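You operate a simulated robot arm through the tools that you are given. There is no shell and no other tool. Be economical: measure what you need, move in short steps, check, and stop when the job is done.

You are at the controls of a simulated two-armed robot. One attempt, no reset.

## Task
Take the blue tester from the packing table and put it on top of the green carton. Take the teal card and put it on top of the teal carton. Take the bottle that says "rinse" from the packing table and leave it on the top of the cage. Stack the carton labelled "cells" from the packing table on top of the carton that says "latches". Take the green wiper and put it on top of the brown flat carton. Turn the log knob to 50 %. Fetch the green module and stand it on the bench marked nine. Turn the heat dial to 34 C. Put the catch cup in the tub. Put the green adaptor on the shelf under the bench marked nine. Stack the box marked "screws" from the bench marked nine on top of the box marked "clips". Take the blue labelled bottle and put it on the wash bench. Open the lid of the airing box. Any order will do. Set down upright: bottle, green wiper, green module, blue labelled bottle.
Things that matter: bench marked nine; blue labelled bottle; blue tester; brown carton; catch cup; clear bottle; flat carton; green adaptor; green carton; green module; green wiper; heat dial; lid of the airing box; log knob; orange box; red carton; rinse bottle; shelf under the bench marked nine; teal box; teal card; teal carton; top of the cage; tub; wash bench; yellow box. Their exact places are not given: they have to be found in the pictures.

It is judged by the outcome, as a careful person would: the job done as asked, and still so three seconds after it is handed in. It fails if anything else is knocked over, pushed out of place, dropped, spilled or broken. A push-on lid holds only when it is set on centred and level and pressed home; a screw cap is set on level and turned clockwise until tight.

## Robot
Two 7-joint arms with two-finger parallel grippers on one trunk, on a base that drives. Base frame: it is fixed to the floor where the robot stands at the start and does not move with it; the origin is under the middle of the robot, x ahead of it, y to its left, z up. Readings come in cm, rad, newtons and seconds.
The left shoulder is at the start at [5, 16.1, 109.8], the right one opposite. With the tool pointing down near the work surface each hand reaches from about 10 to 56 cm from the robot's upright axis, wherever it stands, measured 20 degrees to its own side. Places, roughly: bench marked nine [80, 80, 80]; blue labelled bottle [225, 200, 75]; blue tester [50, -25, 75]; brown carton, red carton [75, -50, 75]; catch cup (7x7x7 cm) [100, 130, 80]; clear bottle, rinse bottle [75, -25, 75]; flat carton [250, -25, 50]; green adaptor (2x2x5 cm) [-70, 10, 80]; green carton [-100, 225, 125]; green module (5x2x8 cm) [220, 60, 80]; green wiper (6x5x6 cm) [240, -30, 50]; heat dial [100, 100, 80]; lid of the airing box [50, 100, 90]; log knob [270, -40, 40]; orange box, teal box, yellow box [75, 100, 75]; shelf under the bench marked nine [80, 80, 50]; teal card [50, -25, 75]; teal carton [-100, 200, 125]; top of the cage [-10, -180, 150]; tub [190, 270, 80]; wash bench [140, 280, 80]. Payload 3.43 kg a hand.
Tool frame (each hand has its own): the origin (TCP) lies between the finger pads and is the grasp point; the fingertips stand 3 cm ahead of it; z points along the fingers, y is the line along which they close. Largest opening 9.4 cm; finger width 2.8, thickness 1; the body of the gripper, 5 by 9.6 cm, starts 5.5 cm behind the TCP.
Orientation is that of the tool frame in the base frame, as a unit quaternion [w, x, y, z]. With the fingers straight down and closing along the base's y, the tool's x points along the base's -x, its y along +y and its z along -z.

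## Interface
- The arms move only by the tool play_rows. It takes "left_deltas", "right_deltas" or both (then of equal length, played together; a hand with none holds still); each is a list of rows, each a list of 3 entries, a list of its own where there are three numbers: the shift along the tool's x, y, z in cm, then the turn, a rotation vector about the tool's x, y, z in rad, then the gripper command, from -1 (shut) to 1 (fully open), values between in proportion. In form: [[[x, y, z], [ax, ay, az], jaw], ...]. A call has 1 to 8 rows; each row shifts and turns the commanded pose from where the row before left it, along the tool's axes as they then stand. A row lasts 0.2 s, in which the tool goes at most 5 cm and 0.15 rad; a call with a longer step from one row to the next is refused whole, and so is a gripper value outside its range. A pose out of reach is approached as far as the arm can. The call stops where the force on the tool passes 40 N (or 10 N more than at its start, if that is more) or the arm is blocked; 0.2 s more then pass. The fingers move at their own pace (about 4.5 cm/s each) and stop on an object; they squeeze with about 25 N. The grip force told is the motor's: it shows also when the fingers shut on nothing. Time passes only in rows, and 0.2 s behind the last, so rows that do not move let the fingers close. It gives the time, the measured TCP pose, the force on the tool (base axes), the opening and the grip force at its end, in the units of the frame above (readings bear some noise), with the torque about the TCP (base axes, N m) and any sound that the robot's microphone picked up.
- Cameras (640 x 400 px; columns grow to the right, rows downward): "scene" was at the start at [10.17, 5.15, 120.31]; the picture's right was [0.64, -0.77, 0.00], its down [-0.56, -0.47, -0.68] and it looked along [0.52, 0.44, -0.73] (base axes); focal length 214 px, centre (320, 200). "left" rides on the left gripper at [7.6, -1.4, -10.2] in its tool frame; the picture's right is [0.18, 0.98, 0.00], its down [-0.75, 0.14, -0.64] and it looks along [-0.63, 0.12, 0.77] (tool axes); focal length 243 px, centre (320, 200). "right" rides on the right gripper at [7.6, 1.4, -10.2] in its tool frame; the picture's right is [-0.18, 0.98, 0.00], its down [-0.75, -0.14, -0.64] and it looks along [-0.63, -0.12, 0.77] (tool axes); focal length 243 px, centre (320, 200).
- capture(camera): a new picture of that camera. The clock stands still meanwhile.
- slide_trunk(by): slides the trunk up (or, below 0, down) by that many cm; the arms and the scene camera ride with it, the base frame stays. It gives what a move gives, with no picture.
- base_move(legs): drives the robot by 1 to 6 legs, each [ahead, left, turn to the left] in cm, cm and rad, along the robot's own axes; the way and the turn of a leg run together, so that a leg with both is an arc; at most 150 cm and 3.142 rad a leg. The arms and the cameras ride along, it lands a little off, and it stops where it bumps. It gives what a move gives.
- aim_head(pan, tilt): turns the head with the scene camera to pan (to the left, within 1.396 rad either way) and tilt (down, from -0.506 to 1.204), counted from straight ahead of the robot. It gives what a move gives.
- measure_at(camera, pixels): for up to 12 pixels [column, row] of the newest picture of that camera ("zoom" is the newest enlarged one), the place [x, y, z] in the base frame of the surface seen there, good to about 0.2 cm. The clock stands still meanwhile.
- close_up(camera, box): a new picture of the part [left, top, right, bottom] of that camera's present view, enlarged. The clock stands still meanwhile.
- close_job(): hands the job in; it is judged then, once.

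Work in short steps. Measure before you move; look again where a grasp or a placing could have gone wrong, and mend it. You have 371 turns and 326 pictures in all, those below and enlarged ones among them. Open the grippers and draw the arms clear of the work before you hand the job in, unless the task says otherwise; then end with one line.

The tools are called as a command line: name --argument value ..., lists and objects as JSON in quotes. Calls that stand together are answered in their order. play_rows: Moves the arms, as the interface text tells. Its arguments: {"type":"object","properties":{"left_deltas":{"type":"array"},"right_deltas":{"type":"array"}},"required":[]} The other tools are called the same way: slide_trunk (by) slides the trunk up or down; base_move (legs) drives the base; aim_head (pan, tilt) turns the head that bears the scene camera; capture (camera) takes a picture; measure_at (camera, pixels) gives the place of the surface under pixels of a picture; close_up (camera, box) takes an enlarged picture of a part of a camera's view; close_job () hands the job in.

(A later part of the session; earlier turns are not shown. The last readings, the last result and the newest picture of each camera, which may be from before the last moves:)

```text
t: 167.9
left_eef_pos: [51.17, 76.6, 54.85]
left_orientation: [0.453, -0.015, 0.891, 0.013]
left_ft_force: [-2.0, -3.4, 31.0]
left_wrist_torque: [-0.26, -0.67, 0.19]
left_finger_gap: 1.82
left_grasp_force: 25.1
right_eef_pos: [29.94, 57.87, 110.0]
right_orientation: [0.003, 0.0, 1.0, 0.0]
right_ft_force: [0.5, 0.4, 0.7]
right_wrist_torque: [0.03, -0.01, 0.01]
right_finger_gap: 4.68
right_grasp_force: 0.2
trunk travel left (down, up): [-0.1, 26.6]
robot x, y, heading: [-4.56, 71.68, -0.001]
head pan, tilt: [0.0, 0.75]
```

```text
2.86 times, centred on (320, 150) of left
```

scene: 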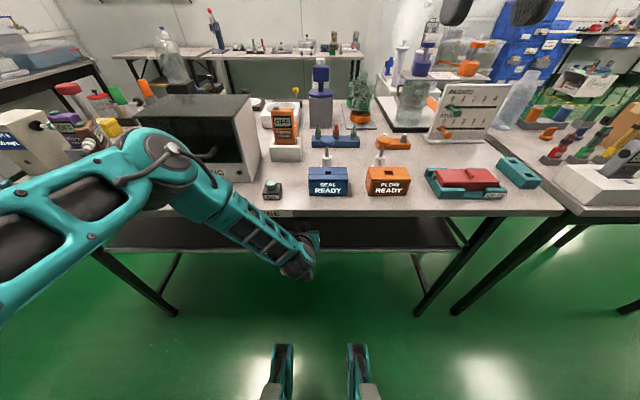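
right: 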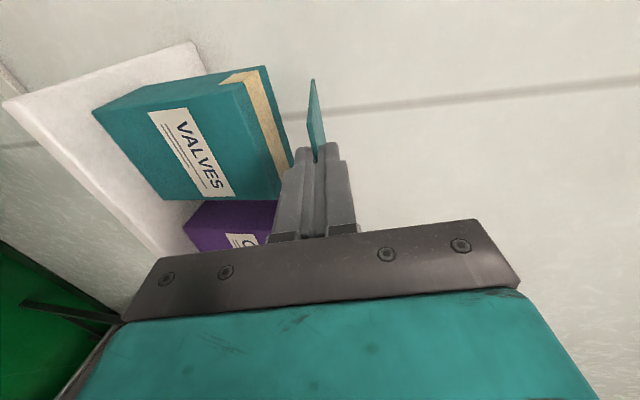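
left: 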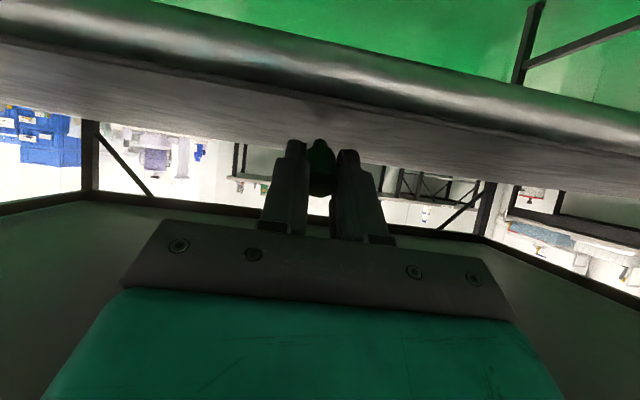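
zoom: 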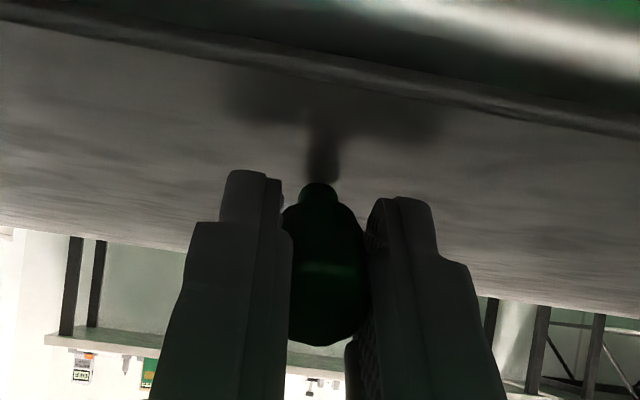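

Contact. Ease off 0.4 cm and open.

play_rows --left_deltas '[[[-0.34, 0, -0.2], [0, 0, 0], -1], [[0, 0, 0], [0, 0, 0], -0.7], [[0, 0, 0], [0, 0, 0], -0.3], [[0, 0, 0], [0, 0, 0], 0], [[0, 0, 0], [0, 0, 0], 0]]'

close_up --camera "left" --box '[200, 60, 440, 240]'

```text
t: 169.1
left_eef_pos: [51.1, 77.03, 54.9]
left_orientation: [0.451, -0.016, 0.892, 0.017]
left_ft_force: [-8.7, 21.8, 23.5]
left_wrist_torque: [0.76, -0.58, 0.71]
left_finger_gap: 3.54
left_grasp_force: 0.0
right_eef_pos: [29.99, 57.93, 110.09]
right_orientation: [0.003, -0.001, 1.0, 0.001]
right_ft_force: [-0.4, 0.3, -0.2]
right_wrist_torque: [-0.05, -0.04, -0.04]
right_finger_gap: 4.7
right_grasp_force: 0.0
trunk travel left (down, up): [-0.1, 26.6]
robot x, y, heading: [-4.31, 71.16, 0.005]
head pan, tilt: [0.0, 0.75]
```

```text
2.22 times, centred on (320, 150) of left
```

zoom: 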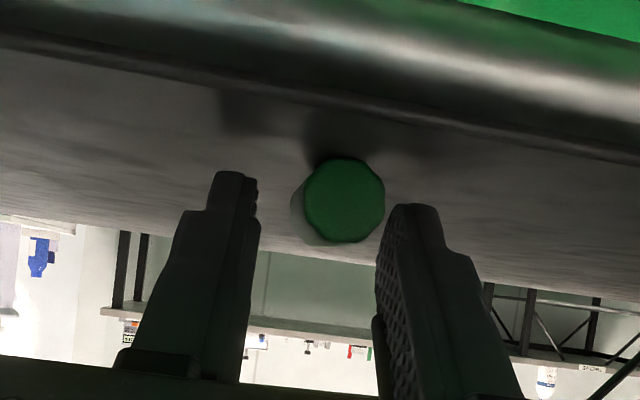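

The adaptor lies on the shelf between the fingers; some contact force remains. Draw back along the tool axis gently.

play_rows --left_deltas '[[[-0.4, 0, -0.5], [0, 0, 0], 0], [[-0.3, 0, -1], [0, 0, 0], 0], [[0, 0, -3], [0, 0, 0], 0], [[0, 0, -3], [0, 0, 0], 0]]'

capture --camera "left"

```text
t: 170.1
left_eef_pos: [45.53, 76.47, 59.96]
left_orientation: [0.448, -0.014, 0.894, 0.014]
left_ft_force: [1.0, 0.3, 0.9]
left_wrist_torque: [0.01, -0.01, 0.0]
left_finger_gap: 4.71
left_grasp_force: 0.0
right_eef_pos: [30.27, 57.94, 109.99]
right_orientation: [0.002, 0.0, 1.0, 0.0]
right_ft_force: [-0.3, 0.2, 0.7]
right_wrist_torque: [-0.01, -0.01, 0.01]
right_finger_gap: 4.69
right_grasp_force: 0.0
trunk travel left (down, up): [-0.1, 26.6]
robot x, y, heading: [-4.32, 70.95, 0.001]
head pan, tilt: [0.0, 0.75]
```

```text
249 pictures are left
```

left: 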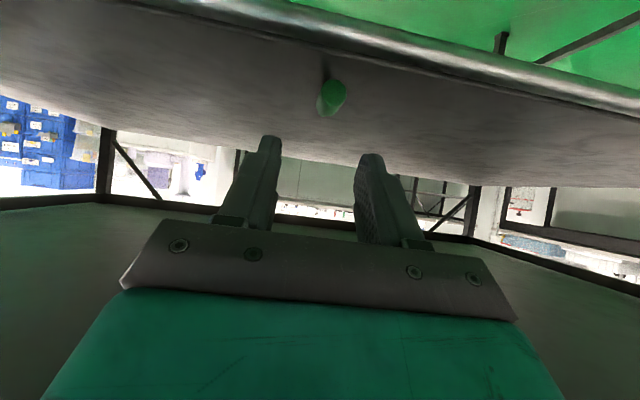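

measure_at --camera "left" --pixels '[[331, 98], [328, 84], [340, 90], [322, 105]]'

play_rows --left_deltas '[[[0, 0, -4], [0, 0, 0], 0], [[0, 0, -4], [0, 0, 0], 0], [[0, 0, -4], [0, 0, 0], 0]]'

capture --camera "left"

```text
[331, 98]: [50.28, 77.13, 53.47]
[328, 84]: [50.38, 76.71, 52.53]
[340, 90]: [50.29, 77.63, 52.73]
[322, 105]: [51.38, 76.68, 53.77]
```

```text
t: 170.9
left_eef_pos: [35.82, 75.99, 67.02]
left_orientation: [0.448, -0.015, 0.894, 0.014]
left_ft_force: [0.1, 0.8, 0.1]
left_wrist_torque: [-0.03, 0.01, 0.0]
left_finger_gap: 4.7
left_grasp_force: 0.0
right_eef_pos: [30.24, 57.77, 109.97]
right_orientation: [0.002, 0.0, 1.0, 0.0]
right_ft_force: [-1.2, 0.7, 0.0]
right_wrist_torque: [-0.01, -0.04, 0.03]
right_finger_gap: 4.68
right_grasp_force: 0.1
trunk travel left (down, up): [-0.1, 26.6]
robot x, y, heading: [-4.33, 71.29, -0.002]
head pan, tilt: [0.0, 0.75]
```

```text
248 pictures are left
```

left: 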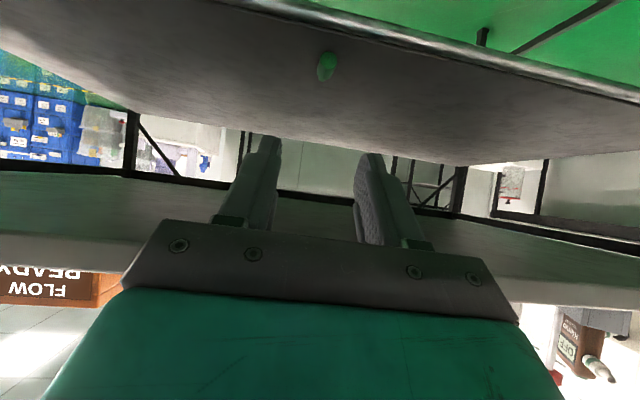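

Adaptor rests on the shelf. Withdraw the left hand, point it down again and raise.

play_rows --left_deltas '[[[0, 0, -4.5], [0, 0, 0], 0], [[0, 0, -4.5], [0, 0, 0], 0], [[-4, 0, -3], [0, 0, 0], 0], [[-4, 0, -3], [0, 0, 0], 0], [[-4, 0, -3], [0, 0, 0], 0], [[-4, 0, -3], [0, 0, 0], 0]]'

play_rows --left_deltas '[[[0, 0, -2], [0, 0.135, 0], 0], [[0, 0, -2], [0, 0.135, 0], 0], [[0, 0, -2], [0, 0.135, 0], 0], [[0, 0, -2], [0, 0.135, 0], 0], [[0, 0, 0], [0, 0.135, 0], 0], [[0, 0, 0], [0, 0.135, 0], 0], [[0, 0, 0], [0, 0.135, 0], 0]]'

slide_trunk --by 13

capture --camera "scene"

```text
t: 172.3
left_eef_pos: [29.11, 75.47, 92.37]
left_orientation: [0.448, -0.013, 0.894, 0.014]
left_ft_force: [0.9, 0.4, -0.9]
left_wrist_torque: [0.02, -0.02, -0.02]
left_finger_gap: 4.69
left_grasp_force: 0.0
right_eef_pos: [30.18, 57.9, 109.98]
right_orientation: [0.002, 0.0, 1.0, 0.0]
right_ft_force: [-0.6, 0.4, 0.1]
right_wrist_torque: [0.02, 0.03, 0.03]
right_finger_gap: 4.71
right_grasp_force: 0.1
trunk travel left (down, up): [-0.1, 26.6]
robot x, y, heading: [-4.32, 71.27, -0.001]
head pan, tilt: [0.0, 0.75]
```

```text
t: 173.9
left_eef_pos: [23.48, 75.16, 98.34]
left_orientation: [-0.008, -0.02, 1.0, 0.005]
left_ft_force: [0.3, -0.1, 0.5]
left_wrist_torque: [0.02, -0.03, 0.03]
left_finger_gap: 4.69
left_grasp_force: 0.0
right_eef_pos: [30.26, 57.93, 109.97]
right_orientation: [0.001, 0.0, 1.0, 0.0]
right_ft_force: [0.0, -0.2, -0.2]
right_wrist_torque: [-0.02, 0.0, -0.01]
right_finger_gap: 4.71
right_grasp_force: 0.1
trunk travel left (down, up): [-0.1, 26.6]
robot x, y, heading: [-4.14, 71.2, -0.001]
head pan, tilt: [0.0, 0.75]
```

```text
t: 175.5
left_eef_pos: [23.3, 75.15, 111.19]
left_orientation: [-0.007, -0.019, 1.0, 0.006]
left_ft_force: [-0.6, 0.7, 0.8]
left_wrist_torque: [-0.01, -0.03, 0.04]
left_finger_gap: 4.71
left_grasp_force: 0.1
right_eef_pos: [30.12, 57.9, 122.95]
right_orientation: [0.001, 0.0, 1.0, 0.0]
right_ft_force: [0.6, 0.5, -0.6]
right_wrist_torque: [0.0, 0.02, 0.0]
right_finger_gap: 4.7
right_grasp_force: 0.0
trunk travel left (down, up): [-13.1, 13.6]
robot x, y, heading: [-4.35, 71.38, 0.002]
head pan, tilt: [0.0, 0.75]
```

```text
247 pictures are left
```

scene: 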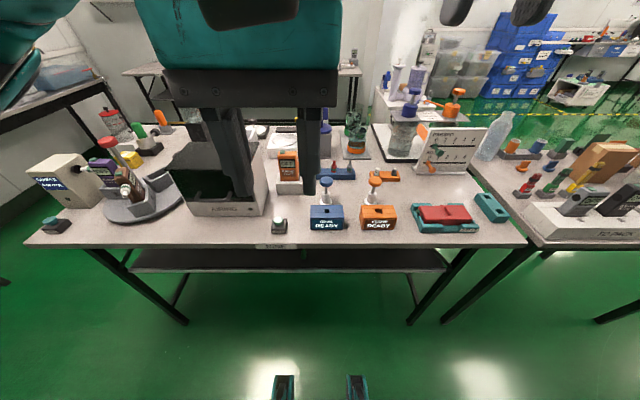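

The left hand blocks the view. I shift the base 28 cm to the left and look again.

base_move --legs '[[-6, 30, 0]]'

aim_head --pan -0.2 --tilt 0.65

capture --camera "scene"

capture --camera "left"

```text
t: 177.6
left_eef_pos: [17.36, 105.28, 111.3]
left_orientation: [-0.007, -0.018, 1.0, 0.005]
left_ft_force: [0.2, 0.4, -0.4]
left_wrist_torque: [-0.01, 0.02, 0.0]
left_finger_gap: 4.72
left_grasp_force: 0.0
right_eef_pos: [24.13, 88.04, 122.98]
right_orientation: [0.002, 0.001, 1.0, 0.0]
right_ft_force: [-0.6, -0.5, -0.3]
right_wrist_torque: [0.04, 0.03, 0.04]
right_finger_gap: 4.71
right_grasp_force: 0.1
trunk travel left (down, up): [-13.1, 13.6]
robot x, y, heading: [-10.29, 101.62, -0.002]
head pan, tilt: [0.0, 0.75]
```

```text
t: 178.3
left_eef_pos: [17.29, 105.21, 111.22]
left_orientation: [-0.007, -0.018, 1.0, 0.006]
left_ft_force: [0.8, 0.3, 0.0]
left_wrist_torque: [0.04, 0.01, -0.01]
left_finger_gap: 4.71
left_grasp_force: 0.1
right_eef_pos: [24.13, 88.08, 122.89]
right_orientation: [0.001, 0.001, 1.0, 0.0]
right_ft_force: [0.3, 0.0, -0.5]
right_wrist_torque: [-0.02, 0.0, 0.02]
right_finger_gap: 4.69
right_grasp_force: 0.0
trunk travel left (down, up): [-13.1, 13.6]
robot x, y, heading: [-10.63, 101.33, 0.001]
head pan, tilt: [-0.201, 0.649]
```

```text
246 pictures are left
```

scene: 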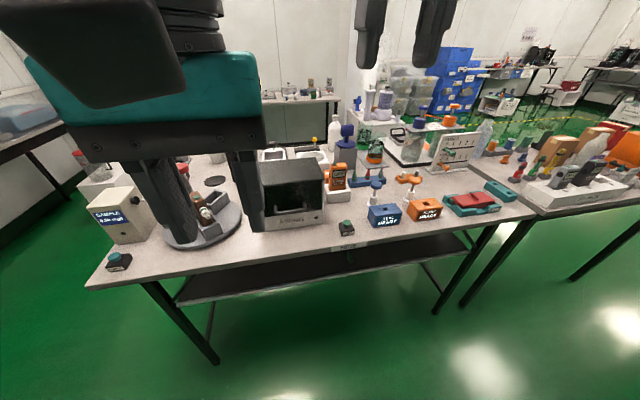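

```text
245 pictures are left
```

left: 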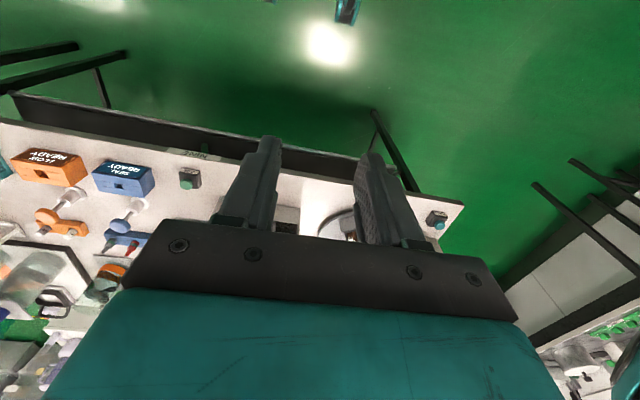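

Zoom on the airing box.

close_up --camera "scene" --box '[230, 130, 360, 250]'

```text
3.33 times, centred on (295, 190) of scene
```

zoom: 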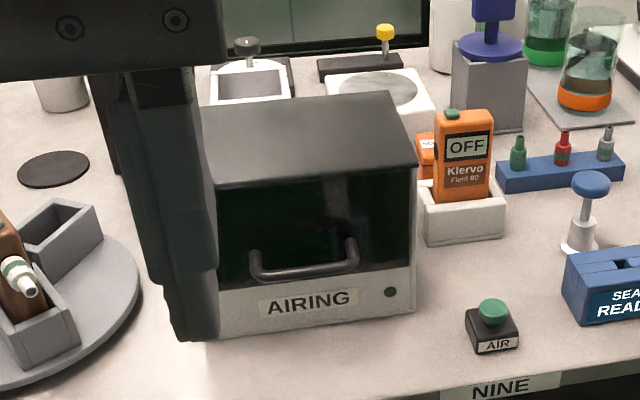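

The lid (dark top and front with a bar handle at its lower edge) seems hinged at the rear top. I measure it.

measure_at --camera "zoom" --pixels '[[215, 180], [412, 168], [385, 97], [225, 108], [252, 270], [355, 255], [300, 275], [415, 300], [218, 325], [310, 220], [300, 285], [385, 185]]'

```text
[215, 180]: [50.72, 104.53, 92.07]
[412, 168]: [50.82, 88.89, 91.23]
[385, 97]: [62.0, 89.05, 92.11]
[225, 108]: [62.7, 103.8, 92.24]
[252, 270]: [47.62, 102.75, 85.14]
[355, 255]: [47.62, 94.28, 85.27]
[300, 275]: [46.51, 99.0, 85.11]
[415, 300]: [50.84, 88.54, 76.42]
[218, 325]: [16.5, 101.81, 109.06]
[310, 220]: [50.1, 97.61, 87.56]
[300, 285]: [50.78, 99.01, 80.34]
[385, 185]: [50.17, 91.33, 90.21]
```

Hinge about (62.5, 92), handle bar at (46.5, 85.1), y 94–103. I'll grip the bar from above with the left hand turned 90°. First position base and turn the hand.

base_move --legs '[[0, -12, 0], [16, 0, 0]]'

play_rows --left_deltas '[[[0, 0, 0], [0, 0, -0.1428], -0.3], [[0, 0, 0], [0, 0, -0.1428], -0.3], [[0, 0, 0], [0, 0, -0.1428], -0.3], [[0, 0, 0], [0, 0, -0.1428], -0.3], [[0, 0, 0], [0, 0, -0.1428], -0.3], [[0, 0, 0], [0, 0, -0.1428], -0.3], [[0, 0, 0], [0, 0, -0.1428], -0.3], [[0, 0, 0], [0, 0, -0.1428], -0.3]]'

play_rows --left_deltas '[[[0, 0, 0], [0, 0, -0.1428], -0.3], [[0, 0, 0], [0, 0, -0.1428], -0.3], [[0, 0, 0], [0, 0, -0.12], -0.3], [[0, 0, 0], [0, 0, 0], -0.3]]'

```text
t: 180.6
left_eef_pos: [33.21, 93.0, 111.19]
left_orientation: [-0.007, -0.017, 1.0, 0.006]
left_ft_force: [0.1, 0.0, -0.3]
left_wrist_torque: [0.07, -0.02, -0.01]
left_finger_gap: 4.69
left_grasp_force: 0.1
right_eef_pos: [40.04, 75.68, 122.98]
right_orientation: [0.001, 0.001, 1.0, 0.001]
right_ft_force: [0.2, -0.7, -1.1]
right_wrist_torque: [-0.06, 0.0, 0.0]
right_finger_gap: 4.69
right_grasp_force: 0.1
trunk travel left (down, up): [-13.1, 13.6]
robot x, y, heading: [5.59, 89.21, -0.001]
head pan, tilt: [-0.201, 0.649]
```

```text
t: 182.4
left_eef_pos: [33.31, 92.87, 111.25]
left_orientation: [-0.003, -0.556, 0.831, 0.009]
left_ft_force: [-0.2, 0.2, 0.3]
left_wrist_torque: [0.02, 0.0, 0.02]
left_finger_gap: 3.29
left_grasp_force: 0.2
right_eef_pos: [40.07, 75.75, 122.97]
right_orientation: [0.002, 0.001, 1.0, 0.0]
right_ft_force: [0.3, -0.7, -0.8]
right_wrist_torque: [0.0, 0.01, -0.01]
right_finger_gap: 4.71
right_grasp_force: 0.2
trunk travel left (down, up): [-13.1, 13.6]
robot x, y, heading: [5.58, 89.11, 0.002]
head pan, tilt: [-0.201, 0.649]
```

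```text
t: 183.4
left_eef_pos: [33.24, 93.0, 111.16]
left_orientation: [0.001, 0.712, -0.702, -0.008]
left_ft_force: [-0.4, 0.0, 0.3]
left_wrist_torque: [0.02, 0.03, 0.04]
left_finger_gap: 3.31
left_grasp_force: 0.0
right_eef_pos: [40.08, 75.78, 122.99]
right_orientation: [0.002, 0.001, 1.0, -0.001]
right_ft_force: [-0.6, -0.1, -0.5]
right_wrist_torque: [0.05, 0.01, -0.02]
right_finger_gap: 4.71
right_grasp_force: 0.1
trunk travel left (down, up): [-13.1, 13.6]
robot x, y, heading: [5.53, 89.29, 0.0]
head pan, tilt: [-0.201, 0.649]
```

Move above the bar: (47, 98.7) at z 95, gap ≈2.6.

play_rows --left_deltas '[[[-1.5, -3.5, 3], [0, 0, 0], -0.45], [[-1.5, -3.5, 3], [0, 0, 0], -0.45], [[-1.5, -3.5, 3], [0, 0, 0], -0.45], [[-1.2, -3.3, 3], [0, 0, 0], -0.45], [[0, 0, 4], [0, 0, 0], -0.45], [[0, 0, 0], [0, 0, 0], -0.45]]'

capture --camera "left"

aim_head --pan 0.2 --tilt 0.75

capture --camera "scene"

```text
t: 184.8
left_eef_pos: [46.77, 98.82, 95.35]
left_orientation: [0.001, 0.712, -0.702, -0.01]
left_ft_force: [-0.6, -0.1, 0.6]
left_wrist_torque: [0.02, 0.04, -0.01]
left_finger_gap: 2.58
left_grasp_force: 0.0
right_eef_pos: [40.05, 75.75, 123.03]
right_orientation: [0.002, 0.002, 1.0, 0.0]
right_ft_force: [-0.6, 0.0, 0.1]
right_wrist_torque: [0.0, 0.0, 0.02]
right_finger_gap: 4.67
right_grasp_force: 0.0
trunk travel left (down, up): [-13.1, 13.6]
robot x, y, heading: [5.31, 89.14, 0.0]
head pan, tilt: [-0.201, 0.649]
```

```text
243 pictures are left
```

left: 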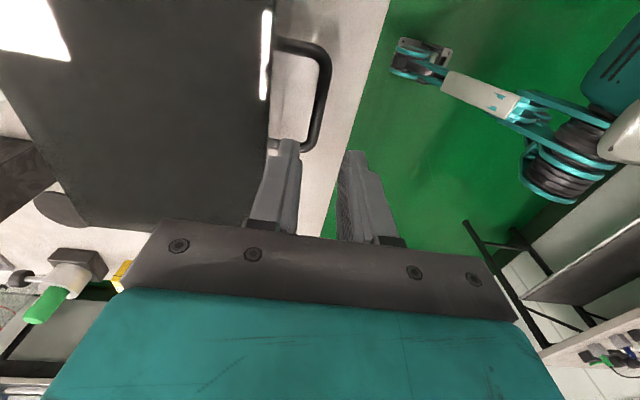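

```text
t: 185.6
left_eef_pos: [46.71, 98.83, 95.34]
left_orientation: [0.001, 0.711, -0.703, -0.009]
left_ft_force: [0.3, 0.5, -0.7]
left_wrist_torque: [0.02, 0.0, 0.03]
left_finger_gap: 2.6
left_grasp_force: 0.0
right_eef_pos: [39.97, 75.6, 122.9]
right_orientation: [0.002, 0.001, 1.0, 0.001]
right_ft_force: [-0.3, 0.1, 0.2]
right_wrist_torque: [0.03, 0.02, -0.01]
right_finger_gap: 4.69
right_grasp_force: 0.1
trunk travel left (down, up): [-13.1, 13.6]
robot x, y, heading: [5.74, 89.3, 0.0]
head pan, tilt: [0.201, 0.75]
```

```text
242 pictures are left
```

scene: 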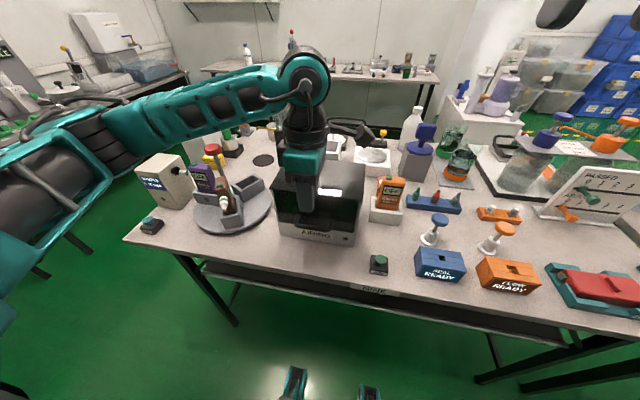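

Measure the bar in the left view.

measure_at --camera "left" --pixels '[[326, 75], [324, 100], [318, 120], [300, 45], [308, 146], [268, 60], [240, 120], [120, 100]]'

```text
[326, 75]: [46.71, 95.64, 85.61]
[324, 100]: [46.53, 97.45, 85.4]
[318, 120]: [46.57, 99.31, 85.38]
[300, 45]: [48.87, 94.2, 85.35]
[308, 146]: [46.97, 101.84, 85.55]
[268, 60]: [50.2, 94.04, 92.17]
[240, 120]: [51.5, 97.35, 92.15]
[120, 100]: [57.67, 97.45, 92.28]
```

Bar centre x 46.6, top 85.5. Descend to TCP 87.5 and close.

play_rows --left_deltas '[[[0, 0.1, 4], [0, 0, 0], -0.45], [[0, 0, 3], [0, 0, 0], -0.45], [[0, 0, 0.8], [0, 0, 0], -0.45], [[0, 0, 0], [0, 0, 0], -1], [[0, 0, 0], [0, 0, 0], -1], [[0, 0, 0], [0, 0, 0], -1]]'

capture --camera "left"

```text
t: 187.0
left_eef_pos: [46.91, 98.96, 87.59]
left_orientation: [0.0, 0.713, -0.701, -0.006]
left_ft_force: [24.2, -0.3, 9.9]
left_wrist_torque: [-0.24, -0.59, 0.19]
left_finger_gap: 0.93
left_grasp_force: 42.7
right_eef_pos: [40.21, 75.7, 123.01]
right_orientation: [0.001, 0.002, 1.0, 0.0]
right_ft_force: [-0.3, 0.1, 0.2]
right_wrist_torque: [-0.01, 0.0, -0.01]
right_finger_gap: 4.71
right_grasp_force: 0.0
trunk travel left (down, up): [-13.1, 13.6]
robot x, y, heading: [5.61, 89.32, -0.002]
head pan, tilt: [0.201, 0.75]
```

```text
241 pictures are left
```

left: 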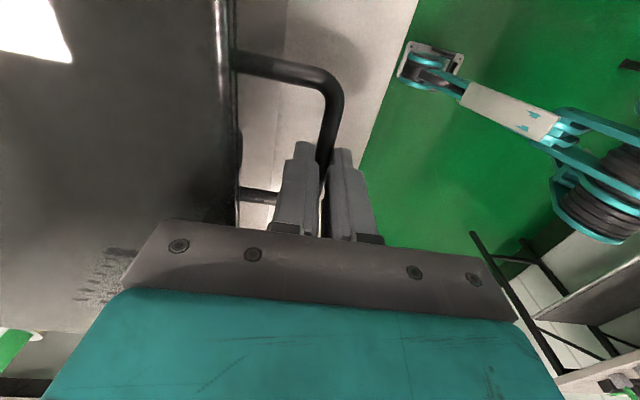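

Bar gripped. Now lift along the hinge arc in steps, watching force.

play_rows --left_deltas '[[[0, -0.25, 0], [0, 0, 0], -1], [[0, 0.5, -1.4], [0, 0, 0], -1], [[0, 0.47, -1.47], [0, 0, 0], -1], [[0, 0.3, -1.5], [0, 0, 0], -1], [[0, 0.16, -1.5], [0, 0, 0], -1], [[0, 0, 0], [0, 0, 0], -1]]'

capture --camera "scene"

```text
t: 188.4
left_eef_pos: [45.7, 99.01, 93.11]
left_orientation: [-0.001, 0.712, -0.702, -0.01]
left_ft_force: [20.9, -2.8, -1.1]
left_wrist_torque: [1.16, -0.4, 0.24]
left_finger_gap: 0.94
left_grasp_force: 43.2
right_eef_pos: [40.3, 75.6, 122.77]
right_orientation: [0.0, 0.002, 1.0, 0.0]
right_ft_force: [-0.4, -0.2, -0.5]
right_wrist_torque: [-0.03, 0.0, 0.03]
right_finger_gap: 4.7
right_grasp_force: 0.0
trunk travel left (down, up): [-13.1, 13.6]
robot x, y, heading: [5.46, 89.11, -0.003]
head pan, tilt: [0.201, 0.75]
```

```text
240 pictures are left
```

scene: 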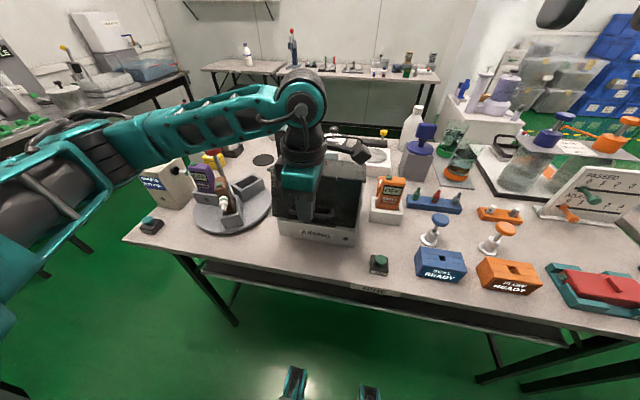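

Lid is lifting with a modest pull in x; continue with a small correction.

play_rows --left_deltas '[[[0, -0.4, -1.5], [0, 0, 0], -1], [[0, -0.2, -1.5], [0, 0, 0], -1], [[0, -0.4, -1.5], [0, 0, 0], -1], [[0, -0.5, -1.45], [0, 0, 0], -1], [[0, -0.6, -1.4], [0, 0, 0], -1], [[0, -0.65, -1.4], [0, 0, 0], -1], [[0, 0, 0], [0, 0, 0], -1]]'

capture --camera "scene"

```text
t: 189.7
left_eef_pos: [46.89, 99.08, 100.75]
left_orientation: [0.006, 0.708, -0.706, -0.013]
left_ft_force: [-19.6, 0.7, 5.3]
left_wrist_torque: [-0.23, 0.64, 0.72]
left_finger_gap: 0.95
left_grasp_force: 43.2
right_eef_pos: [39.7, 75.75, 123.0]
right_orientation: [0.002, 0.001, 1.0, 0.001]
right_ft_force: [0.0, -0.2, 0.2]
right_wrist_torque: [-0.02, 0.03, 0.0]
right_finger_gap: 4.71
right_grasp_force: 0.1
trunk travel left (down, up): [-13.1, 13.6]
robot x, y, heading: [5.57, 89.29, 0.001]
head pan, tilt: [0.201, 0.75]
stopped in row 6 (left hand): the force on the tool passed its limit (the readings are from after the stop); the commanded pose is now the measured one
```

```text
239 pictures are left
```

scene: 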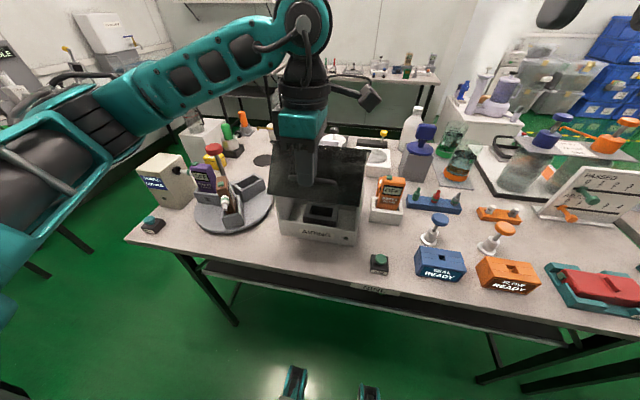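

Refitting the arc: hinge nearer (66, 91.6), radius 20.4. Continue with that.

play_rows --left_deltas '[[[0, -0.3, -1.2], [0, 0, 0], -1], [[0, -0.55, -1.1], [0, 0, 0], -1], [[0, -0.55, -1.1], [0, 0, 0], -1], [[0, -0.65, -1.05], [0, 0, 0], -1], [[0, -0.7, -1.0], [0, 0, 0], -1], [[0, -0.75, -1.0], [0, 0, 0], -1]]'

```text
t: 191.1
left_eef_pos: [50.97, 98.93, 106.97]
left_orientation: [0.005, 0.709, -0.705, -0.011]
left_ft_force: [-5.8, 4.2, 3.0]
left_wrist_torque: [0.25, 0.24, 0.04]
left_finger_gap: 0.94
left_grasp_force: 43.3
right_eef_pos: [39.88, 75.71, 122.94]
right_orientation: [0.001, 0.001, 1.0, 0.0]
right_ft_force: [-0.5, -0.3, -0.3]
right_wrist_torque: [-0.04, 0.0, 0.02]
right_finger_gap: 4.71
right_grasp_force: 0.1
trunk travel left (down, up): [-13.1, 13.6]
robot x, y, heading: [5.7, 89.03, -0.004]
head pan, tilt: [0.201, 0.75]
```

Low force; continue.

play_rows --left_deltas '[[[0, -0.86, -0.9], [0, 0, 0], -1], [[0, -0.86, -0.9], [0, 0, 0], -1], [[0, -0.96, -0.8], [0, 0, 0], -1], [[0, -0.96, -0.78], [0, 0, 0], -1], [[0, -1.05, -0.67], [0, 0, 0], -1], [[0, -1.05, -0.67], [0, 0, 0], -1], [[0, -1.12, -0.53], [0, 0, 0], -1], [[0, -1.12, -0.53], [0, 0, 0], -1]]'

capture --camera "scene"

```text
t: 192.9
left_eef_pos: [59.27, 98.99, 112.04]
left_orientation: [0.007, 0.709, -0.705, -0.015]
left_ft_force: [6.3, 0.9, -29.2]
left_wrist_torque: [0.15, -0.17, -0.55]
left_finger_gap: 0.94
left_grasp_force: 43.1
right_eef_pos: [40.35, 75.72, 122.84]
right_orientation: [0.0, 0.002, 1.0, 0.0]
right_ft_force: [0.1, 0.7, -0.2]
right_wrist_torque: [-0.03, 0.01, 0.02]
right_finger_gap: 4.71
right_grasp_force: 0.1
trunk travel left (down, up): [-13.1, 13.6]
robot x, y, heading: [5.46, 88.94, -0.009]
head pan, tilt: [0.201, 0.75]
```

```text
238 pictures are left
```

scene: 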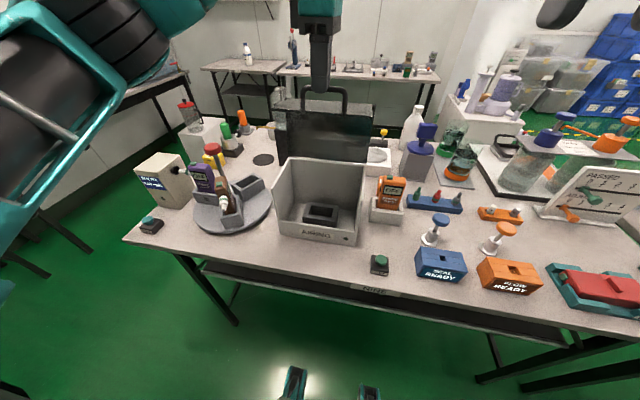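

Lid is near upright with a downward pull; go a bit further back past vertical with z eased.

play_rows --left_deltas '[[[0, -0.5, 0.3], [0, 0, 0], -1], [[0, -1, -0.3], [0, 0, 0], -1], [[0, -1, -0.2], [0, 0, 0], -1], [[0, -1, -0.1], [0, 0, 0], -1], [[0, -1, 0], [0, 0, 0], -1], [[0, -1, 0.1], [0, 0, 0], -1]]'

close_up --camera "scene" --box '[220, 40, 440, 260]'

```text
t: 193.8
left_eef_pos: [61.49, 98.98, 112.54]
left_orientation: [0.012, 0.707, -0.707, -0.023]
left_ft_force: [-12.3, 5.4, -3.8]
left_wrist_torque: [-0.56, 0.45, -0.18]
left_finger_gap: 0.92
left_grasp_force: 43.6
right_eef_pos: [39.91, 75.86, 123.07]
right_orientation: [0.002, 0.001, 1.0, 0.0]
right_ft_force: [0.4, 0.1, 0.6]
right_wrist_torque: [-0.01, 0.05, 0.03]
right_finger_gap: 4.69
right_grasp_force: 0.1
trunk travel left (down, up): [-13.1, 13.6]
robot x, y, heading: [5.46, 89.45, 0.0]
head pan, tilt: [0.201, 0.75]
stopped in row 4 (left hand): the force on the tool passed its limit (the readings are from after the stop); the commanded pose is now the measured one
```

```text
1.82 times, centred on (330, 150) of scene
```

zoom: 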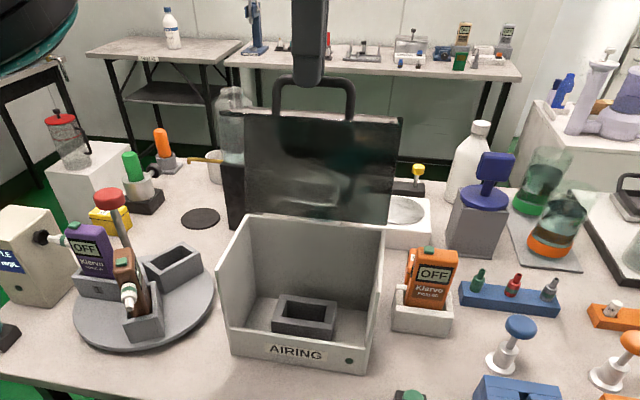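

It seems to have met its stop. Loosen the grip slightly and see if the lid stays.

play_rows --left_deltas '[[[0, 0, 0], [0, 0, 0], -0.6], [[0, 0, 0], [0, 0, 0], -0.3], [[0, 0, 0], [0, 0, 0], -0.3], [[0, 0, 0], [0, 0, 0], -0.3], [[0, 0, 0], [0, 0, 0], -0.3]]'

close_up --camera "scene" --box '[220, 40, 440, 260]'

capture --camera "left"

```text
t: 195.0
left_eef_pos: [61.67, 98.79, 112.49]
left_orientation: [0.009, 0.707, -0.707, -0.02]
left_ft_force: [0.1, 0.8, -0.9]
left_wrist_torque: [-0.03, 0.0, 0.01]
left_finger_gap: 3.29
left_grasp_force: 0.2
right_eef_pos: [40.04, 75.8, 123.0]
right_orientation: [0.002, 0.0, 1.0, 0.0]
right_ft_force: [0.6, 0.7, 1.0]
right_wrist_torque: [0.01, 0.02, -0.01]
right_finger_gap: 4.71
right_grasp_force: 0.0
trunk travel left (down, up): [-13.1, 13.6]
robot x, y, heading: [5.87, 88.77, -0.006]
head pan, tilt: [0.201, 0.75]
```

```text
1.82 times, centred on (330, 150) of scene
```

zoom: 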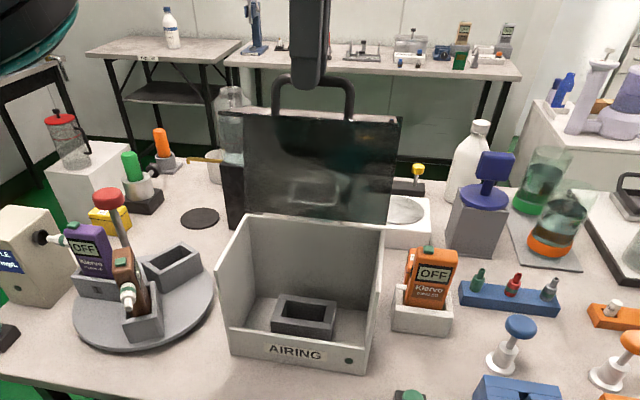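

```text
235 pictures are left
```

left: 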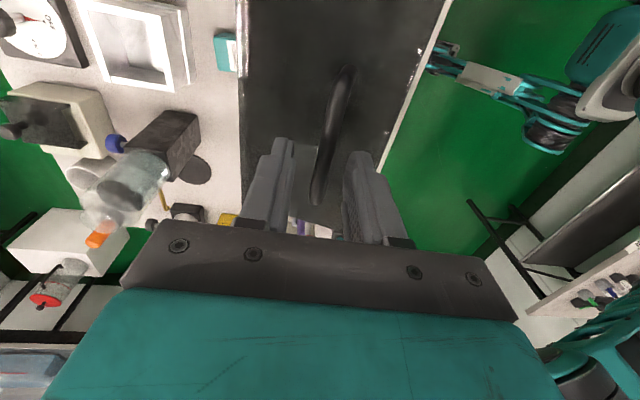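

The bar is free between the fingers and the lid stays. Raise the hand straight up, clear of the bar.

play_rows --left_deltas '[[[0, 0, -2], [0, 0, 0], -0.3], [[0, 0, -2], [0, 0, 0], -0.2], [[0, 1, -1.5], [0, 0, 0], -0.2], [[0, 4, 0], [0, 0, 0], -0.2], [[0, 4, 0], [0, 0, 0], -0.2], [[0, 4, 0], [0, 0, 0], -0.2]]'

close_up --camera "scene" --box '[220, 40, 440, 260]'

```text
t: 196.4
left_eef_pos: [48.37, 98.7, 118.61]
left_orientation: [0.012, 0.708, -0.706, -0.019]
left_ft_force: [0.0, 0.2, 0.3]
left_wrist_torque: [0.04, -0.02, -0.01]
left_finger_gap: 3.75
left_grasp_force: 0.0
right_eef_pos: [39.89, 75.8, 123.1]
right_orientation: [0.001, 0.001, 1.0, 0.0]
right_ft_force: [0.1, 0.2, -0.1]
right_wrist_torque: [-0.01, -0.02, -0.01]
right_finger_gap: 4.69
right_grasp_force: 0.1
trunk travel left (down, up): [-13.1, 13.6]
robot x, y, heading: [5.49, 89.24, 0.001]
head pan, tilt: [0.201, 0.75]
```

```text
1.82 times, centred on (330, 150) of scene
```

zoom: 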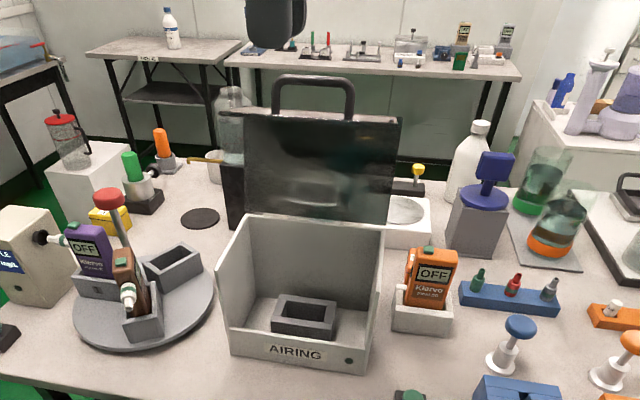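

Lid open. Now look for the dial, labelled boxes and cup; raise the trunk and capture the bench.

slide_trunk --by 13

aim_head --pan 0.15 --tilt 0.75

close_up --camera "scene" --box '[140, 60, 400, 230]'

capture --camera "left"

```text
t: 198.0
left_eef_pos: [48.67, 98.62, 131.56]
left_orientation: [0.01, 0.707, -0.707, -0.019]
left_ft_force: [-0.3, 0.4, 1.1]
left_wrist_torque: [0.07, 0.01, -0.03]
left_finger_gap: 3.75
left_grasp_force: 0.1
right_eef_pos: [39.99, 75.73, 135.86]
right_orientation: [0.001, 0.001, 1.0, 0.0]
right_ft_force: [-0.1, 0.1, -0.2]
right_wrist_torque: [-0.01, -0.03, 0.0]
right_finger_gap: 4.69
right_grasp_force: 0.0
trunk travel left (down, up): [-26.1, 0.6]
robot x, y, heading: [5.35, 89.26, -0.0]
head pan, tilt: [0.201, 0.75]
```

```text
t: 198.7
left_eef_pos: [48.69, 98.72, 131.72]
left_orientation: [0.01, 0.707, -0.707, -0.02]
left_ft_force: [-1.4, -0.5, -0.1]
left_wrist_torque: [0.0, 0.0, 0.01]
left_finger_gap: 3.77
left_grasp_force: 0.0
right_eef_pos: [39.98, 75.68, 136.1]
right_orientation: [0.001, 0.001, 1.0, 0.0]
right_ft_force: [-0.1, 0.1, -0.4]
right_wrist_torque: [0.01, -0.01, 0.0]
right_finger_gap: 4.67
right_grasp_force: 0.0
trunk travel left (down, up): [-26.1, 0.6]
robot x, y, heading: [5.38, 89.43, -0.007]
head pan, tilt: [0.15, 0.75]
```

```text
2.35 times, centred on (270, 145) of scene
```

zoom: 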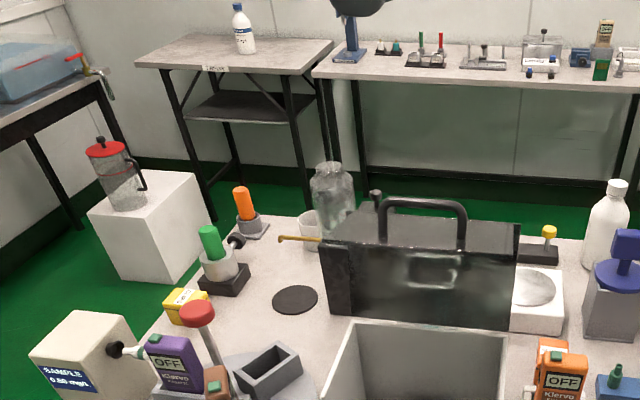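

```text
232 pictures are left
```

left: 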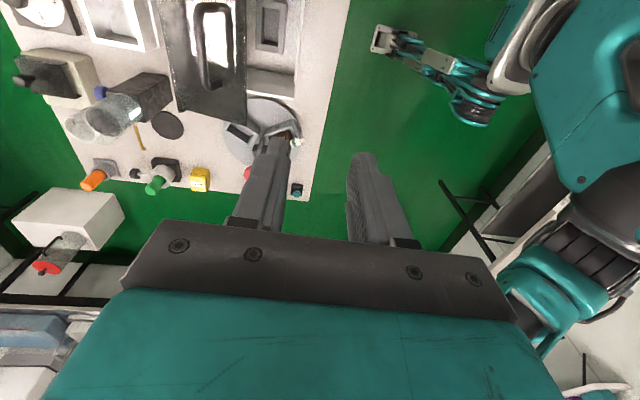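

Enlarge the left camera's view of the bench's far part.

close_up --camera "left" --box '[0, 0, 300, 210]'

close_up --camera "right" --box '[160, 0, 640, 300]'

```text
1.90 times, centred on (150, 105) of left
```

zoom: 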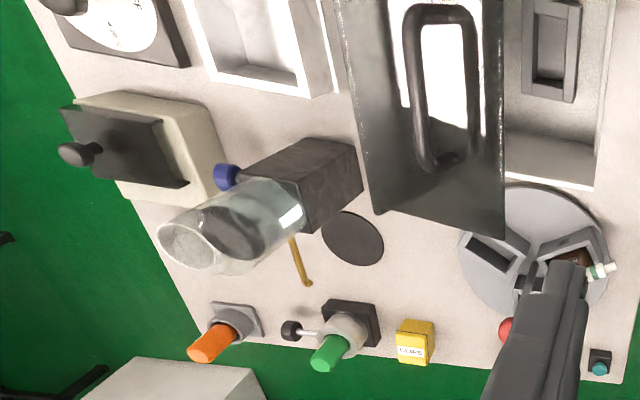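

```text
1.33 times, centred on (400, 150) of right
```

zoom: 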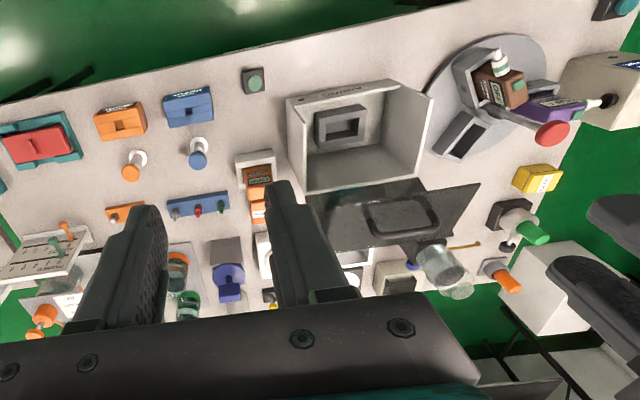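

Measure: yellow box (540,178), orange box (258,212) in this view; plus others in the left camera.

measure_at --camera "zoom" --pixels '[[540, 178], [530, 168], [550, 188], [258, 212], [258, 200], [270, 240], [262, 170], [390, 225], [400, 280], [445, 240], [520, 235], [505, 280]]'

measure_at --camera "left" --pixels '[[45, 10], [20, 75], [60, 85], [150, 92], [85, 128], [125, 110], [167, 125], [140, 130], [95, 178], [155, 185], [200, 180], [200, 172]]'

```text
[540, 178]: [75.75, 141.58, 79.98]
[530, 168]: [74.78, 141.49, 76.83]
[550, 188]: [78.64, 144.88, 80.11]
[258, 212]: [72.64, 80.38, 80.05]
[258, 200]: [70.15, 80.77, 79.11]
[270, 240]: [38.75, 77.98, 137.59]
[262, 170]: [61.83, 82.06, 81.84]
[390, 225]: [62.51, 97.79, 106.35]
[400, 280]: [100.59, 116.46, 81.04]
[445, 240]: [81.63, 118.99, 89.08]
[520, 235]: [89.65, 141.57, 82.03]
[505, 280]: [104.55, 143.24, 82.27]
```

```text
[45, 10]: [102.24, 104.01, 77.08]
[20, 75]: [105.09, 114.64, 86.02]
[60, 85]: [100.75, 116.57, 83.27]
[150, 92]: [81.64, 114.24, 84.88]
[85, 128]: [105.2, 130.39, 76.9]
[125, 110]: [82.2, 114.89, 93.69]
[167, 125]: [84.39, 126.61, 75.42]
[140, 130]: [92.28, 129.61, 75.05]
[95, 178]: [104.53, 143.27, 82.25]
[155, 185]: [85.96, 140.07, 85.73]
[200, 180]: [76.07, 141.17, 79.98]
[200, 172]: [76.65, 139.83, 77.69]
```

Zoom on the small boxes to read labels: yellow via left camera, orange via right camera.

close_up --camera "left" --box '[170, 150, 230, 200]'

close_up --camera "right" --box '[310, 130, 400, 210]'

close_up --camera "scene" --box '[290, 130, 420, 240]'

```text
8.00 times, centred on (200, 175) of left
```

zoom: 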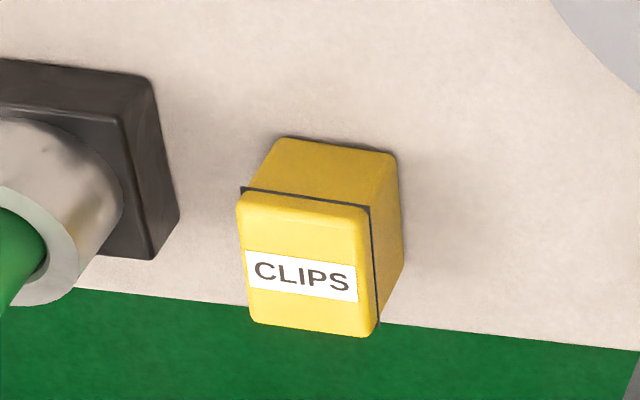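

```text
5.00 times, centred on (355, 170) of right
```

zoom: 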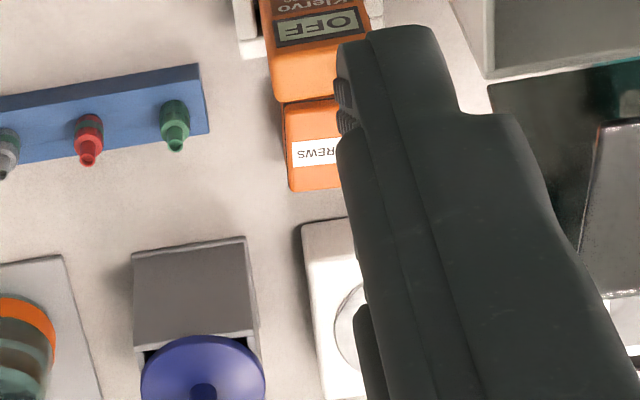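

```text
3.64 times, centred on (355, 185) of scene
```

zoom: 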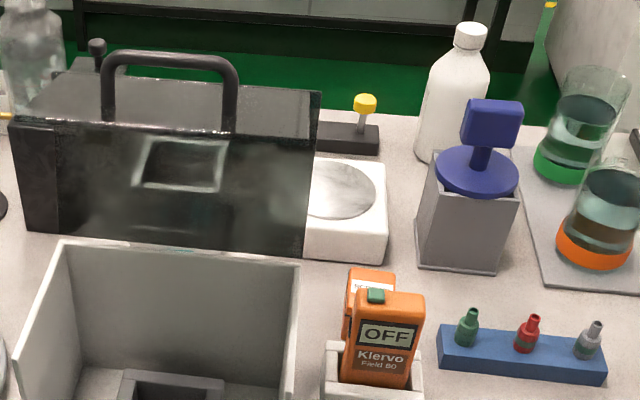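

Orange = SCREWS at about (72.6,80.4), yellow = CLIPS at (76,142). I shift the right hand to see the orange box and its spacing to the tester.

play_rows --right_deltas '[[[0, 4, 0], [0, 0, 0], 0], [[0, 4, 0], [0, 0, 0], 0]]'

capture --camera "right"

```text
t: 199.2
left_eef_pos: [48.66, 98.57, 131.56]
left_orientation: [0.01, 0.708, -0.706, -0.02]
left_ft_force: [0.4, -0.4, 0.3]
left_wrist_torque: [0.02, 0.0, 0.03]
left_finger_gap: 3.76
left_grasp_force: 0.0
right_eef_pos: [38.76, 76.64, 134.93]
right_orientation: [0.0, 0.001, 1.0, 0.0]
right_ft_force: [0.8, -1.6, -0.5]
right_wrist_torque: [0.02, -0.01, 0.02]
right_finger_gap: 4.69
right_grasp_force: 0.0
right hand out of reach, approached as far as the arm can: row 1, 2
trunk travel left (down, up): [-26.1, 0.6]
robot x, y, heading: [5.4, 89.1, -0.001]
head pan, tilt: [0.15, 0.75]
```

```text
226 pictures are left
```

right: 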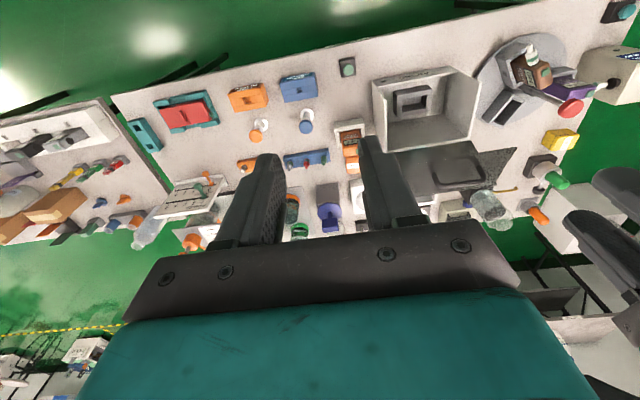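

close_up --camera "right" --box '[320, 110, 400, 200]'

```text
4.44 times, centred on (360, 155) of right
```

zoom: 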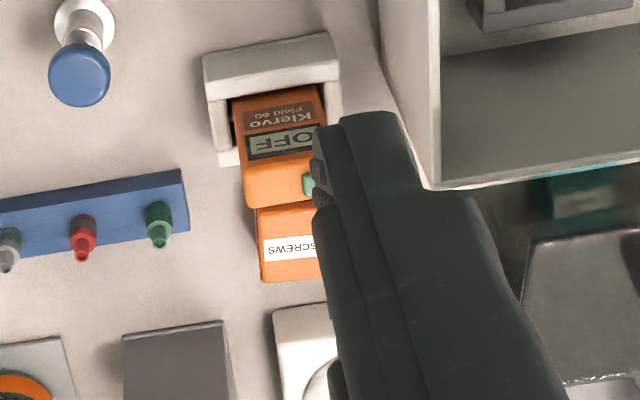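

measure_at --camera "zoom" --pixels '[[280, 195], [250, 200], [245, 165], [262, 225], [268, 272], [290, 275], [262, 245], [300, 225], [285, 330], [235, 60], [320, 50], [290, 248]]'

```text
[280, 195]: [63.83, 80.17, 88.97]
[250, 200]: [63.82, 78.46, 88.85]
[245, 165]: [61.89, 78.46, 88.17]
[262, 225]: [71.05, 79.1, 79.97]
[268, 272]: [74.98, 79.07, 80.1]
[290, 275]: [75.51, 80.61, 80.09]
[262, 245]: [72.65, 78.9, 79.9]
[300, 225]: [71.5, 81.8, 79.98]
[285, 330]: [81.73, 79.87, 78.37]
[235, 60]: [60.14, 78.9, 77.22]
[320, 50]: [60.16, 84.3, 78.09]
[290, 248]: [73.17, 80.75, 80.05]
```

Box x≈69.5–75.5, tester's rear at 64, so closing along x fits. I turn the right hand +90°, pull the left hand back, and drive 13 cm ahead.

play_rows --right_deltas '[[[0, 0, 0], [0, 0, 0.1428], 0.7], [[0, 0, 0], [0, 0, 0.1428], 0.7], [[0, 0, 0], [0, 0, 0.1428], 0.7], [[0, 0, 0], [0, 0, 0.1428], 0.7], [[0, 0, 0], [0, 0, 0.1428], 0.7], [[0, 0, 0], [0, 0, 0.1428], 0.7], [[0, 0, 0], [0, 0, 0.1428], 0.7], [[0, 0, 0], [0, 0, 0.1428], 0.7]]' --left_deltas '[[[0, 3, 0], [0, 0, 0], 0], [[0, 3, 0], [0, 0, 0], 0], [[0, 3, 0], [0, 0, 0], 0], [[0, 3, 0], [0, 0, 0], 0], [[-3, 0, 0], [0, 0, 0], 0], [[-3, 0, 0], [0, 0, 0], 0], [[-3, 0, 0], [0, 0, 0], 0], [[0, 0, 0], [0, 0, 0], 0]]'

play_rows --right_deltas '[[[0, 0, 0], [0, 0, 0.1428], 0.7], [[0, 0, 0], [0, 0, 0.1428], 0.7], [[0, 0, 0], [0, 0, 0.1428], 0.7], [[0, 0, 0], [0, 0, 0], 0.7]]'

base_move --legs '[[13, 0, 0]]'

slide_trunk --by -11

```text
t: 201.1
left_eef_pos: [36.68, 107.62, 132.18]
left_orientation: [0.01, 0.707, -0.707, -0.021]
left_ft_force: [0.5, 0.4, 0.5]
left_wrist_torque: [0.02, -0.03, 0.03]
left_finger_gap: 4.68
left_grasp_force: 0.1
right_eef_pos: [38.67, 76.48, 134.96]
right_orientation: [0.0, 0.542, 0.84, 0.001]
right_ft_force: [0.3, 0.1, 0.3]
right_wrist_torque: [-0.02, -0.01, 0.01]
right_finger_gap: 7.98
right_grasp_force: 0.0
trunk travel left (down, up): [-26.1, 0.6]
robot x, y, heading: [5.36, 89.55, -0.0]
head pan, tilt: [0.15, 0.75]
```

```text
t: 202.1
left_eef_pos: [36.6, 107.65, 132.13]
left_orientation: [-0.011, -0.707, 0.707, 0.02]
left_ft_force: [-0.1, -0.1, 0.1]
left_wrist_torque: [-0.01, -0.02, 0.02]
left_finger_gap: 4.69
left_grasp_force: 0.1
right_eef_pos: [38.7, 76.57, 135.05]
right_orientation: [0.001, 0.708, 0.706, 0.002]
right_ft_force: [0.2, 0.8, 0.0]
right_wrist_torque: [0.01, -0.06, 0.0]
right_finger_gap: 8.01
right_grasp_force: 0.1
trunk travel left (down, up): [-26.1, 0.6]
robot x, y, heading: [5.41, 88.98, -0.001]
head pan, tilt: [0.15, 0.75]
```

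```text
t: 203.3
left_eef_pos: [49.66, 107.62, 132.19]
left_orientation: [-0.01, -0.707, 0.707, 0.02]
left_ft_force: [0.5, 0.2, 1.5]
left_wrist_torque: [0.01, 0.05, 0.01]
left_finger_gap: 4.69
left_grasp_force: 0.0
right_eef_pos: [51.5, 76.59, 134.98]
right_orientation: [0.0, 0.707, 0.707, 0.0]
right_ft_force: [1.1, 0.1, -0.7]
right_wrist_torque: [0.03, 0.02, 0.02]
right_finger_gap: 7.98
right_grasp_force: 0.1
trunk travel left (down, up): [-26.1, 0.6]
robot x, y, heading: [18.3, 89.07, -0.008]
head pan, tilt: [0.15, 0.75]
```

```text
t: 204.7
left_eef_pos: [49.38, 107.55, 121.36]
left_orientation: [0.01, 0.707, -0.707, -0.02]
left_ft_force: [0.0, -0.9, 0.0]
left_wrist_torque: [-0.01, 0.07, -0.05]
left_finger_gap: 4.71
left_grasp_force: 0.0
right_eef_pos: [51.46, 76.59, 123.94]
right_orientation: [0.001, 0.708, 0.706, 0.001]
right_ft_force: [0.0, 0.1, -0.5]
right_wrist_torque: [0.01, -0.01, -0.01]
right_finger_gap: 7.97
right_grasp_force: 0.1
trunk travel left (down, up): [-15.1, 11.6]
robot x, y, heading: [18.06, 89.29, -0.008]
head pan, tilt: [0.15, 0.75]
```

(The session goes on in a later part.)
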